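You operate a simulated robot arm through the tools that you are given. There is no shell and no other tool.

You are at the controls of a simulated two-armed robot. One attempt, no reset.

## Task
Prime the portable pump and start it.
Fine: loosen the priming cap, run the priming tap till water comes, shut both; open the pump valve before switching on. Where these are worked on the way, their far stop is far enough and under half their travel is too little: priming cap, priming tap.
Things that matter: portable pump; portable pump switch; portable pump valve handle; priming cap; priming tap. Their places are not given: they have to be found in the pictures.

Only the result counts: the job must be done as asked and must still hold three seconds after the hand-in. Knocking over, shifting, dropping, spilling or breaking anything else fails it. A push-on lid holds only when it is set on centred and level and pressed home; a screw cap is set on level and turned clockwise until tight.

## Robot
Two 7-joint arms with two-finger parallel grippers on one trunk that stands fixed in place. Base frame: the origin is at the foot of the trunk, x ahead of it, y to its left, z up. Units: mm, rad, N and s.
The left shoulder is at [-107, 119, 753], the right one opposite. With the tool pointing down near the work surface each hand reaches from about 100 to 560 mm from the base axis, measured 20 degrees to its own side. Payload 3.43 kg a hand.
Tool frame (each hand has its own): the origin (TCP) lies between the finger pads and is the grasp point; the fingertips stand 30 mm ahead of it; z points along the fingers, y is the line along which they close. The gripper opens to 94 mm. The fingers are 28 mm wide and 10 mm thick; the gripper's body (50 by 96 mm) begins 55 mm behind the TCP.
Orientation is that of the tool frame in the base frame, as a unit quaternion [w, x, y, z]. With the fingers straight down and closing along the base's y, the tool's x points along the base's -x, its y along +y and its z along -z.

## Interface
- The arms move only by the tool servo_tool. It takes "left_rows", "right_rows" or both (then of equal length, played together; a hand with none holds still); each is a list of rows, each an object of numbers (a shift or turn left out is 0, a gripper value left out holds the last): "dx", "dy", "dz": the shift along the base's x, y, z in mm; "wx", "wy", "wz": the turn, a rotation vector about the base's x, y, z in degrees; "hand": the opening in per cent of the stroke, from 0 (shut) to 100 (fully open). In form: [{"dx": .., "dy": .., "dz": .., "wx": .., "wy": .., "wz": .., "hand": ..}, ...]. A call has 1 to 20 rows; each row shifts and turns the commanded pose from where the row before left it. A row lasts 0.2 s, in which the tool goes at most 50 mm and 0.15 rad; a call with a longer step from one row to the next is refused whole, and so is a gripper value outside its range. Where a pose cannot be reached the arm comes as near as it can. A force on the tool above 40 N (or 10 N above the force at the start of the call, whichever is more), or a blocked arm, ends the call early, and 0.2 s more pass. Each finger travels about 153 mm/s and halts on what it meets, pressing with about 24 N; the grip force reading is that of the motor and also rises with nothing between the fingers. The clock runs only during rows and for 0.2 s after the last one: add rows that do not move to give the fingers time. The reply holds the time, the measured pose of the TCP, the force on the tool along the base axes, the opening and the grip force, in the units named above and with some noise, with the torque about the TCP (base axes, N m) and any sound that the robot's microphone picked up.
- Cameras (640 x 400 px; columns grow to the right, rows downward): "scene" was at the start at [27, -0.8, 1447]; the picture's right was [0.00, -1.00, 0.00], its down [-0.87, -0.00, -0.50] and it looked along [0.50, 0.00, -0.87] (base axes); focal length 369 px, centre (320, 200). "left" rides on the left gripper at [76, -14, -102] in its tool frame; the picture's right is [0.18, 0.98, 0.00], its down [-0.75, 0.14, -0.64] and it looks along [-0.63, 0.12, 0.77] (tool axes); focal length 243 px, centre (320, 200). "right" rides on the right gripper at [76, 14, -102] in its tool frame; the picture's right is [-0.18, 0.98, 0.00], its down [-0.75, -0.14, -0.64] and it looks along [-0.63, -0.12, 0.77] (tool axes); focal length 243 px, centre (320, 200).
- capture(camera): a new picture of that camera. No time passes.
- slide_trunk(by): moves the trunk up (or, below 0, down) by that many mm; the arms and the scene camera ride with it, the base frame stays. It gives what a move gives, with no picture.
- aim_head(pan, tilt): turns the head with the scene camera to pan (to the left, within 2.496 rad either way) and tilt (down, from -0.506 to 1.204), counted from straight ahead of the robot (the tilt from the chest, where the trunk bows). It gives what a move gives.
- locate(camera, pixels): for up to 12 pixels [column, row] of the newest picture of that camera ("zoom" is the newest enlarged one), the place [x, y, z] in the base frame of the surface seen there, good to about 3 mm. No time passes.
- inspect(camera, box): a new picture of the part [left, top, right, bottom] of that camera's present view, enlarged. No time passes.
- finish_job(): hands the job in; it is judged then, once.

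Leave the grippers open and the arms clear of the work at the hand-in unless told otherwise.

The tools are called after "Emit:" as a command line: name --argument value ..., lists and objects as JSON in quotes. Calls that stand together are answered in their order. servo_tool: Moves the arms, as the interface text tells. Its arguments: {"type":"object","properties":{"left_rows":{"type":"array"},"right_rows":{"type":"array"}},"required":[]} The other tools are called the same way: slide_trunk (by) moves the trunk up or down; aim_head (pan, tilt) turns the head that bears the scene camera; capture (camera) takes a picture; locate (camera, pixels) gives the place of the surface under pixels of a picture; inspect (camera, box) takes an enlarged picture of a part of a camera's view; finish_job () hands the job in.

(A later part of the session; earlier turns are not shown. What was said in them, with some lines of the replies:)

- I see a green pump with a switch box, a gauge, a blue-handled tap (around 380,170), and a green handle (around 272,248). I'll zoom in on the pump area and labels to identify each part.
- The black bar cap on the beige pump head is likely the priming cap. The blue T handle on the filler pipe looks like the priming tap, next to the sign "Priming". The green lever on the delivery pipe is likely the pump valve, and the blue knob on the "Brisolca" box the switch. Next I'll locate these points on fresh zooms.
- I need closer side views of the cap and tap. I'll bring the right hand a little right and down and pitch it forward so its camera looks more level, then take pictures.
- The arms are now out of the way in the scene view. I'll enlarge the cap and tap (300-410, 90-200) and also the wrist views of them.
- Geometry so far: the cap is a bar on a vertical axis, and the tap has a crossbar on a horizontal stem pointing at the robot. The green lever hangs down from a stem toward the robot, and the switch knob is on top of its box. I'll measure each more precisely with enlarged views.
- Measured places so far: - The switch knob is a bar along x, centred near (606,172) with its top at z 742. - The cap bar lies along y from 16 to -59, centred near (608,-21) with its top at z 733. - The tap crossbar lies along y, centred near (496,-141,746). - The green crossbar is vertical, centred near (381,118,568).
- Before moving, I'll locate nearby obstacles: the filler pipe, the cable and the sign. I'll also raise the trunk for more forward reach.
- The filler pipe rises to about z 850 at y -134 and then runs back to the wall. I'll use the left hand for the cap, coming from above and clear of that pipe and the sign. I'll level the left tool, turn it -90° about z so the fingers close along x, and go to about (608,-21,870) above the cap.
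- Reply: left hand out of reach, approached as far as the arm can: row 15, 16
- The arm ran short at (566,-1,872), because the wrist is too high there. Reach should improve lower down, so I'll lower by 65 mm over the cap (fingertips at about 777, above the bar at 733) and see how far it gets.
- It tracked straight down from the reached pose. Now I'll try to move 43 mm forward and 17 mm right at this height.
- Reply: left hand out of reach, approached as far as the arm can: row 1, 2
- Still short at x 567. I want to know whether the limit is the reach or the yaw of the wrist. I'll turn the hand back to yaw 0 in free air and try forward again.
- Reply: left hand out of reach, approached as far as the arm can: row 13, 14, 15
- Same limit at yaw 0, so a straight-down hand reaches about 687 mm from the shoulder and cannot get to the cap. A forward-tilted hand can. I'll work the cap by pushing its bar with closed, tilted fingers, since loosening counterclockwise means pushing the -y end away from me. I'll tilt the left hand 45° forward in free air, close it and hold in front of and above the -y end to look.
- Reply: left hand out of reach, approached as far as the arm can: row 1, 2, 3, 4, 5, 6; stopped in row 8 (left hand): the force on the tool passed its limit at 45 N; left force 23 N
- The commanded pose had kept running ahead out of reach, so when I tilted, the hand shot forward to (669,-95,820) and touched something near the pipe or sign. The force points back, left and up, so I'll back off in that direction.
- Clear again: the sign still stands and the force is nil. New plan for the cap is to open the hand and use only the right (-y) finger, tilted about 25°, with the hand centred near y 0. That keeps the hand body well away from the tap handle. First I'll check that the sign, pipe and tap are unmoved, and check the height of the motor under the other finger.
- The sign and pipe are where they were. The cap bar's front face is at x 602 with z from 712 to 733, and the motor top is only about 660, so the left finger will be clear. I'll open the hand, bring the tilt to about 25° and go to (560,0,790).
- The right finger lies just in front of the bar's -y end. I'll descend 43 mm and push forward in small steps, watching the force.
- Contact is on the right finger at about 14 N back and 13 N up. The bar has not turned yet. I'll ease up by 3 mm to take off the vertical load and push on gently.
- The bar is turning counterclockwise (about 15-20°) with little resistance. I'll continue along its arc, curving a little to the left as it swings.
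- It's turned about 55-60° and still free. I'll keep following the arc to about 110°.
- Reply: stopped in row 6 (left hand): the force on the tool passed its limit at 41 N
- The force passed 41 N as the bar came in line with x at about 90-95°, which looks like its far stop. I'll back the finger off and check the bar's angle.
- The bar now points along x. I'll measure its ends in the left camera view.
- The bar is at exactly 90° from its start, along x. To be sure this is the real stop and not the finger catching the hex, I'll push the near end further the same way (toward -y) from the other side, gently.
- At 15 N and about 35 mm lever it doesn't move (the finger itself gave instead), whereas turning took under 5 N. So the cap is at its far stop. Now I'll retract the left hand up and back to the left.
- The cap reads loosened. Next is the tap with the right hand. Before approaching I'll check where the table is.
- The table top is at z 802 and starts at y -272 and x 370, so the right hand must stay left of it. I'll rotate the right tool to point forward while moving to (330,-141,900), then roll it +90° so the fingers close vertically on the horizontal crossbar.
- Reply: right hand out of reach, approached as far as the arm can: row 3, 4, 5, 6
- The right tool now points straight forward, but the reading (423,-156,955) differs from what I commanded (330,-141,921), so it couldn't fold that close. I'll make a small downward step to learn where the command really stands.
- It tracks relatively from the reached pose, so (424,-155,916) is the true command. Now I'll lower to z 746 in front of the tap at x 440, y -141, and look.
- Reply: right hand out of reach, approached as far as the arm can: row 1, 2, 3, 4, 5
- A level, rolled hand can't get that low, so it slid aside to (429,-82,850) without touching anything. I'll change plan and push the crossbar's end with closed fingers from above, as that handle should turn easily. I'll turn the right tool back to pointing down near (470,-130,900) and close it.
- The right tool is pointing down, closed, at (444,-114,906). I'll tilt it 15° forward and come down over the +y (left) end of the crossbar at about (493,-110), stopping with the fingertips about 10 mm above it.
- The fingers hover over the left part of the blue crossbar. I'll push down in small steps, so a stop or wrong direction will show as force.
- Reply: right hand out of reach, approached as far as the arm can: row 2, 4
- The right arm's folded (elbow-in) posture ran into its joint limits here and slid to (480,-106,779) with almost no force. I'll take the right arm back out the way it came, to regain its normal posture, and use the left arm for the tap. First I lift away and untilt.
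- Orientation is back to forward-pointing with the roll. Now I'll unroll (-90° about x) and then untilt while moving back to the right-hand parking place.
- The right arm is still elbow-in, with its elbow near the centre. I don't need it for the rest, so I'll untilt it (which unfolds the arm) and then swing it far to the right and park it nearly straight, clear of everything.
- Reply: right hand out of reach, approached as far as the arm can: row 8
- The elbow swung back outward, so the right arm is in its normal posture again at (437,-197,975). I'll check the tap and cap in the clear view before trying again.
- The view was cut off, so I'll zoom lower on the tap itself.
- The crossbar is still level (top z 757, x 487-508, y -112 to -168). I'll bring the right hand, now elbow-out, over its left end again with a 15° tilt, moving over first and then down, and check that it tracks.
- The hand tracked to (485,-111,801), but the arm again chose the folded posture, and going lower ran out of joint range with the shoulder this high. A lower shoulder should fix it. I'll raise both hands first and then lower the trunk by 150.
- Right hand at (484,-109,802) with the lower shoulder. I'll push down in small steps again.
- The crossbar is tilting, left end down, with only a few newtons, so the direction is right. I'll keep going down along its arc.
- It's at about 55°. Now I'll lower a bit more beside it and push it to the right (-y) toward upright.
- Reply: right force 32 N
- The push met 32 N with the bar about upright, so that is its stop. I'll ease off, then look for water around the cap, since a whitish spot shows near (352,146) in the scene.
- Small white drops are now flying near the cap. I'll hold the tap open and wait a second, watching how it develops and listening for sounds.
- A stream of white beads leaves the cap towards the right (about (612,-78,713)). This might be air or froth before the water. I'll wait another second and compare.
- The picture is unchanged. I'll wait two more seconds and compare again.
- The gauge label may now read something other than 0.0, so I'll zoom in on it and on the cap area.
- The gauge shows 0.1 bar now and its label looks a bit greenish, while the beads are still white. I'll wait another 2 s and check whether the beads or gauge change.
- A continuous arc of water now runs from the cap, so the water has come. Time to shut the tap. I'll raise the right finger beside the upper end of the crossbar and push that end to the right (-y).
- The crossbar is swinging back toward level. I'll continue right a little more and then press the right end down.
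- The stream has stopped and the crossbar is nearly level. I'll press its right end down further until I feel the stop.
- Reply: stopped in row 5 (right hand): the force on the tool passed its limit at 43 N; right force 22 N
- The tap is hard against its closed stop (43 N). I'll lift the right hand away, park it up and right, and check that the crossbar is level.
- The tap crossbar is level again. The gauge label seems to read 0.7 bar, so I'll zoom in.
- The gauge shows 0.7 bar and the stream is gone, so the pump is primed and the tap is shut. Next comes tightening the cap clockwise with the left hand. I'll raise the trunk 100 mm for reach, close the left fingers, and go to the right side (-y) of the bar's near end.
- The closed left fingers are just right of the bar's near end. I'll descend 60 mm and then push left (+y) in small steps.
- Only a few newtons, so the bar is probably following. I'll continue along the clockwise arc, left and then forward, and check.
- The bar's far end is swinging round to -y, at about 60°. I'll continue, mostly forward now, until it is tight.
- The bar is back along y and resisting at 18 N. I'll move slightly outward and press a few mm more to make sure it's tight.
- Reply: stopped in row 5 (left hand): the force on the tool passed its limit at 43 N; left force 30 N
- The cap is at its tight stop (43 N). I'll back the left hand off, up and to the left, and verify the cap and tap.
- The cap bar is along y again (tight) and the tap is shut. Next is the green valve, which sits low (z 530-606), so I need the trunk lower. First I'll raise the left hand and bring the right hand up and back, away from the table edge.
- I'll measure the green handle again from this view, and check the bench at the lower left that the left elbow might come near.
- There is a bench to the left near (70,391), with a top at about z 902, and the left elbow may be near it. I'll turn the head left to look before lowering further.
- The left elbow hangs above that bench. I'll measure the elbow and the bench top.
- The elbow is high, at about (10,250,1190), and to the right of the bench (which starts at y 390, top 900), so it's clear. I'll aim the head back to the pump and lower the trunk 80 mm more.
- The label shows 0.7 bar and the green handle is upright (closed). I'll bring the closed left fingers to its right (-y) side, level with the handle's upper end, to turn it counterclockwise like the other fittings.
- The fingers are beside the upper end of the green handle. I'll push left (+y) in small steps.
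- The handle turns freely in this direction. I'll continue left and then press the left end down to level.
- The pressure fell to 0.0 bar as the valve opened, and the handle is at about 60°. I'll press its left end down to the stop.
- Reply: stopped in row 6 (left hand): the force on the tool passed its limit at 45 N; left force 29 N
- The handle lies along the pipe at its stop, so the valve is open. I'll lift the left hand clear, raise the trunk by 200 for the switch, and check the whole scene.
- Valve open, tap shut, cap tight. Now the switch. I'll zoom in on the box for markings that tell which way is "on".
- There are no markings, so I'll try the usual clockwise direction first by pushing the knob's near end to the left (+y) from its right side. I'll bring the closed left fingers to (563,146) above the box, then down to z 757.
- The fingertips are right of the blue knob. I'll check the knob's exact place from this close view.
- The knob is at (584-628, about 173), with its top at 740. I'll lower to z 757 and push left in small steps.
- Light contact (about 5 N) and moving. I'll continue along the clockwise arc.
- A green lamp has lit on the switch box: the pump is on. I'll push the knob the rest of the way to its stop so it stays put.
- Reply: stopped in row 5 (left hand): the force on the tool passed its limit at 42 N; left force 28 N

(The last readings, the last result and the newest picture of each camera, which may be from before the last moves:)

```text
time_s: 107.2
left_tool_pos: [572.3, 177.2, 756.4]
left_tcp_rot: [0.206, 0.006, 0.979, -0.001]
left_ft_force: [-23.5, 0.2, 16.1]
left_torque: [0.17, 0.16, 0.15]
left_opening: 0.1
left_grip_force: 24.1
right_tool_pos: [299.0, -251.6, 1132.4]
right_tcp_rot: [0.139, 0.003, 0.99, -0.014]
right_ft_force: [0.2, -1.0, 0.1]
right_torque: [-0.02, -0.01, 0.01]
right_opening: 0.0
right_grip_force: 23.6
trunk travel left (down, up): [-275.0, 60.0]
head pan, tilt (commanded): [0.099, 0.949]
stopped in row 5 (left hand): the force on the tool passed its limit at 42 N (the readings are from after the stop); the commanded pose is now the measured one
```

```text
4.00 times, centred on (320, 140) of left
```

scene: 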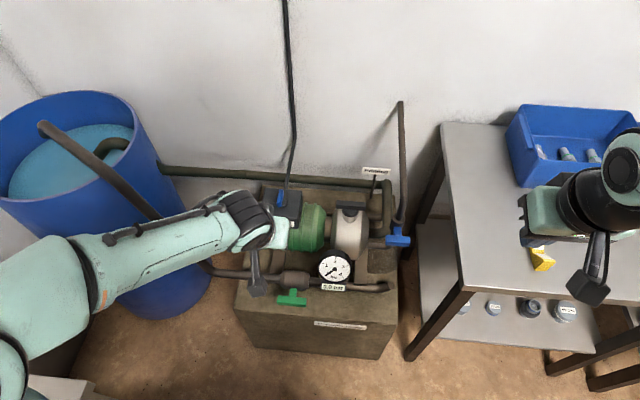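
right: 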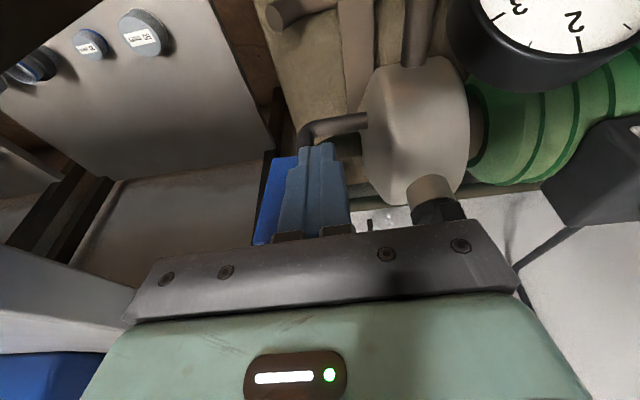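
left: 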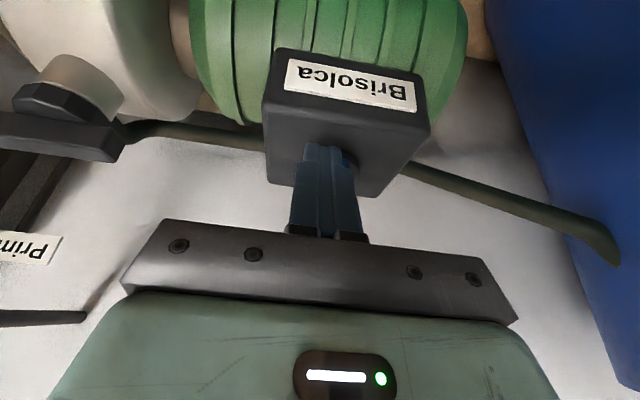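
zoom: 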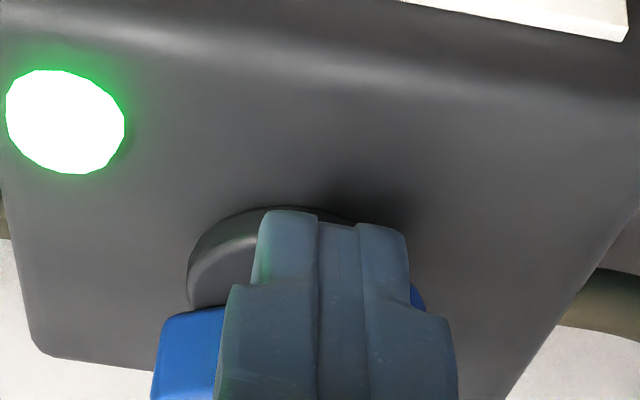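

The knob is at its on stop. I'll retract the left hand back and up to the left, open both grippers, and check the whole pump.

Emit:
servo_tool --left_rows '[{"dx": -8}, {"dx": -12, "dz": 20}, {"dx": -20, "dz": 30}, {"dx": -30, "dz": 30, "dy": 5}, {"dx": -35, "dz": 25, "dy": 10}, {"dx": -35, "dz": 15, "dy": 15, "hand": 100}, {"dx": -35, "dy": 15}, {"dx": -35, "dy": 15}, {"dx": -30, "dy": 10}, {}]' --right_rows '[{}, {}, {}, {}, {}, {"hand": 100}, {}, {}, {}, {}]'

Emit:
capture --camera "scene"

Emit:
inspect --camera "scene" --box '[220, 160, 420, 330]'

Emit:
capture --camera "left"

```text
time_s: 109.4
left_tool_pos: [334.3, 248.1, 874.6]
left_tcp_rot: [0.207, 0.006, 0.978, -0.001]
left_ft_force: [0.0, -0.7, 0.5]
left_torque: [0.03, 0.02, 0.05]
left_opening: 93.8
left_grip_force: 0.0
right_tool_pos: [302.5, -253.0, 1132.5]
right_tcp_rot: [0.138, 0.003, 0.99, -0.014]
right_ft_force: [-0.2, -0.7, 0.3]
right_torque: [-0.02, 0.0, -0.01]
right_opening: 94.0
right_grip_force: 0.0
trunk travel left (down, up): [-275.0, 60.0]
head pan, tilt (commanded): [0.099, 0.949]
```

```text
taken
```

scene: 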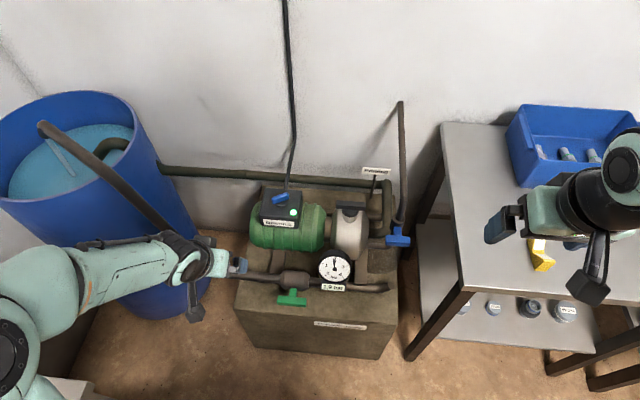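

```text
2.35 times, centred on (320, 245) of scene
```

zoom: 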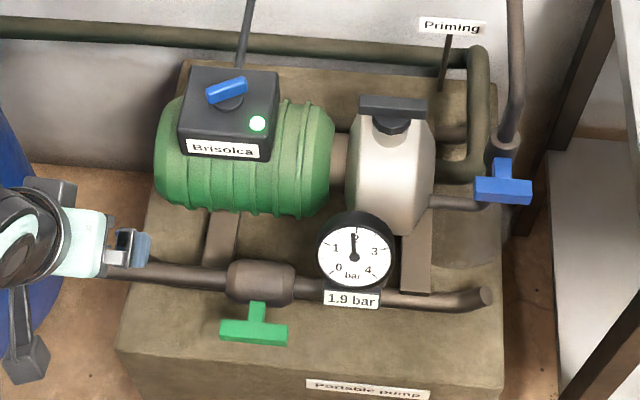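

```text
taken
```

left: 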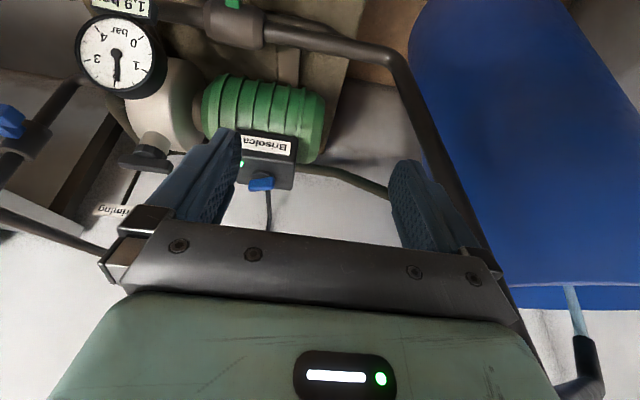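

The pump is running: the lamp is lit, the gauge shows 1.9 bar and water flows from the delivery pipe into the barrel. I'll do a last check of the cap bar, tap and valve positions, and make sure nothing leaks.

Emit:
inspect --camera "scene" --box '[310, 180, 422, 260]'

Emit:
locate --camera "scene" --pixels '[[340, 205], [350, 207], [361, 208], [389, 239], [399, 240], [408, 241], [282, 298], [292, 299], [302, 301], [376, 171]]'

Emit:
servo_tool --left_rows '[{}, {}, {}, {}, {}]'

Emit:
inspect --camera "scene" --box '[310, 180, 422, 310]'

```text
5.00 times, centred on (366, 220) of scene
```

zoom: 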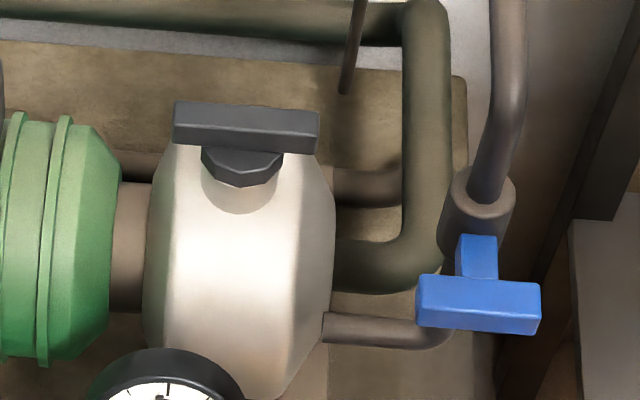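

```text
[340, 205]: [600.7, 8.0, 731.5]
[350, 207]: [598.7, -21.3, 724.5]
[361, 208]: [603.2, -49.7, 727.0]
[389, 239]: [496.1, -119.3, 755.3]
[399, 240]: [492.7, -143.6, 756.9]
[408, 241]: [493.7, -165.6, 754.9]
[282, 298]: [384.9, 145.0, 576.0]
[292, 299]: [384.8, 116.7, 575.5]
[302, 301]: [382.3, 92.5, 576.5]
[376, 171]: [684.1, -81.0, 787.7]
```

```text
time_s: 110.6
left_tool_pos: [334.3, 248.9, 874.5]
left_tcp_rot: [0.207, 0.006, 0.978, -0.001]
left_ft_force: [-1.5, 1.2, 0.1]
left_torque: [0.01, -0.02, 0.0]
left_opening: 93.9
left_grip_force: 0.0
right_tool_pos: [302.0, -252.0, 1131.5]
right_tcp_rot: [0.137, 0.003, 0.99, -0.014]
right_ft_force: [0.1, 0.5, 0.1]
right_torque: [0.02, 0.02, -0.02]
right_opening: 94.2
right_grip_force: 0.1
trunk travel left (down, up): [-275.0, 60.0]
head pan, tilt (commanded): [0.099, 0.949]
```

```text
3.08 times, centred on (366, 245) of scene
```

zoom: 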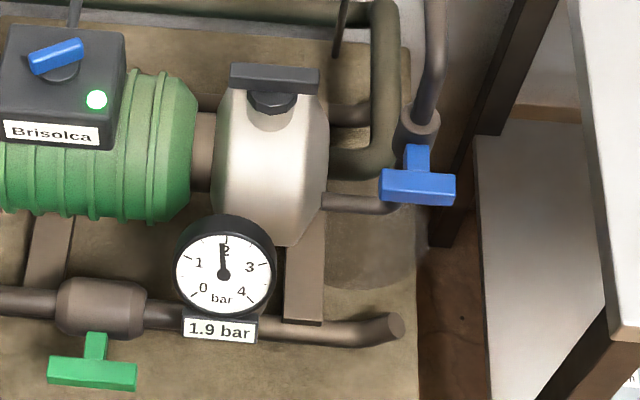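

Everything holds: the cap is along y (tight), the tap is level (shut), the green handle is along the pipe (open), the lamp is on and the gauge is steady at 1.9 bar. Both grippers are open and clear of the work, so I'm handing in.

Emit:
finish_job

```text
The job is handed in.
```

The portable pump is primed and running. At the last check it showed a steady 1.9 bar, with water flowing from the delivery pipe into the barrel. The job is handed in, but no result has come back yet.

- **Priming cap:** I loosened it to its far stop and retightened it to its stop once the priming tap was shut.
- **Priming tap:** I ran it fully open. The cap first spat drops, then gave a steady stream, and I shut the tap again at that point.
- **Pump valve:** I opened it to its stop before touching the switch.
- **Switch:** I turned it clockwise to its stop, and the green lamp came on.

**Contact during the job:** early on, while I was working out the left arm's reach, the left hand ran out and touched something near the priming sign or filler pipe, at about 45 N. I backed it off. Both were still in place afterwards, and I saw nothing else moved. The priming left a wet patch on the pump's base.

Both grippers are open and the arms are clear of the pump.
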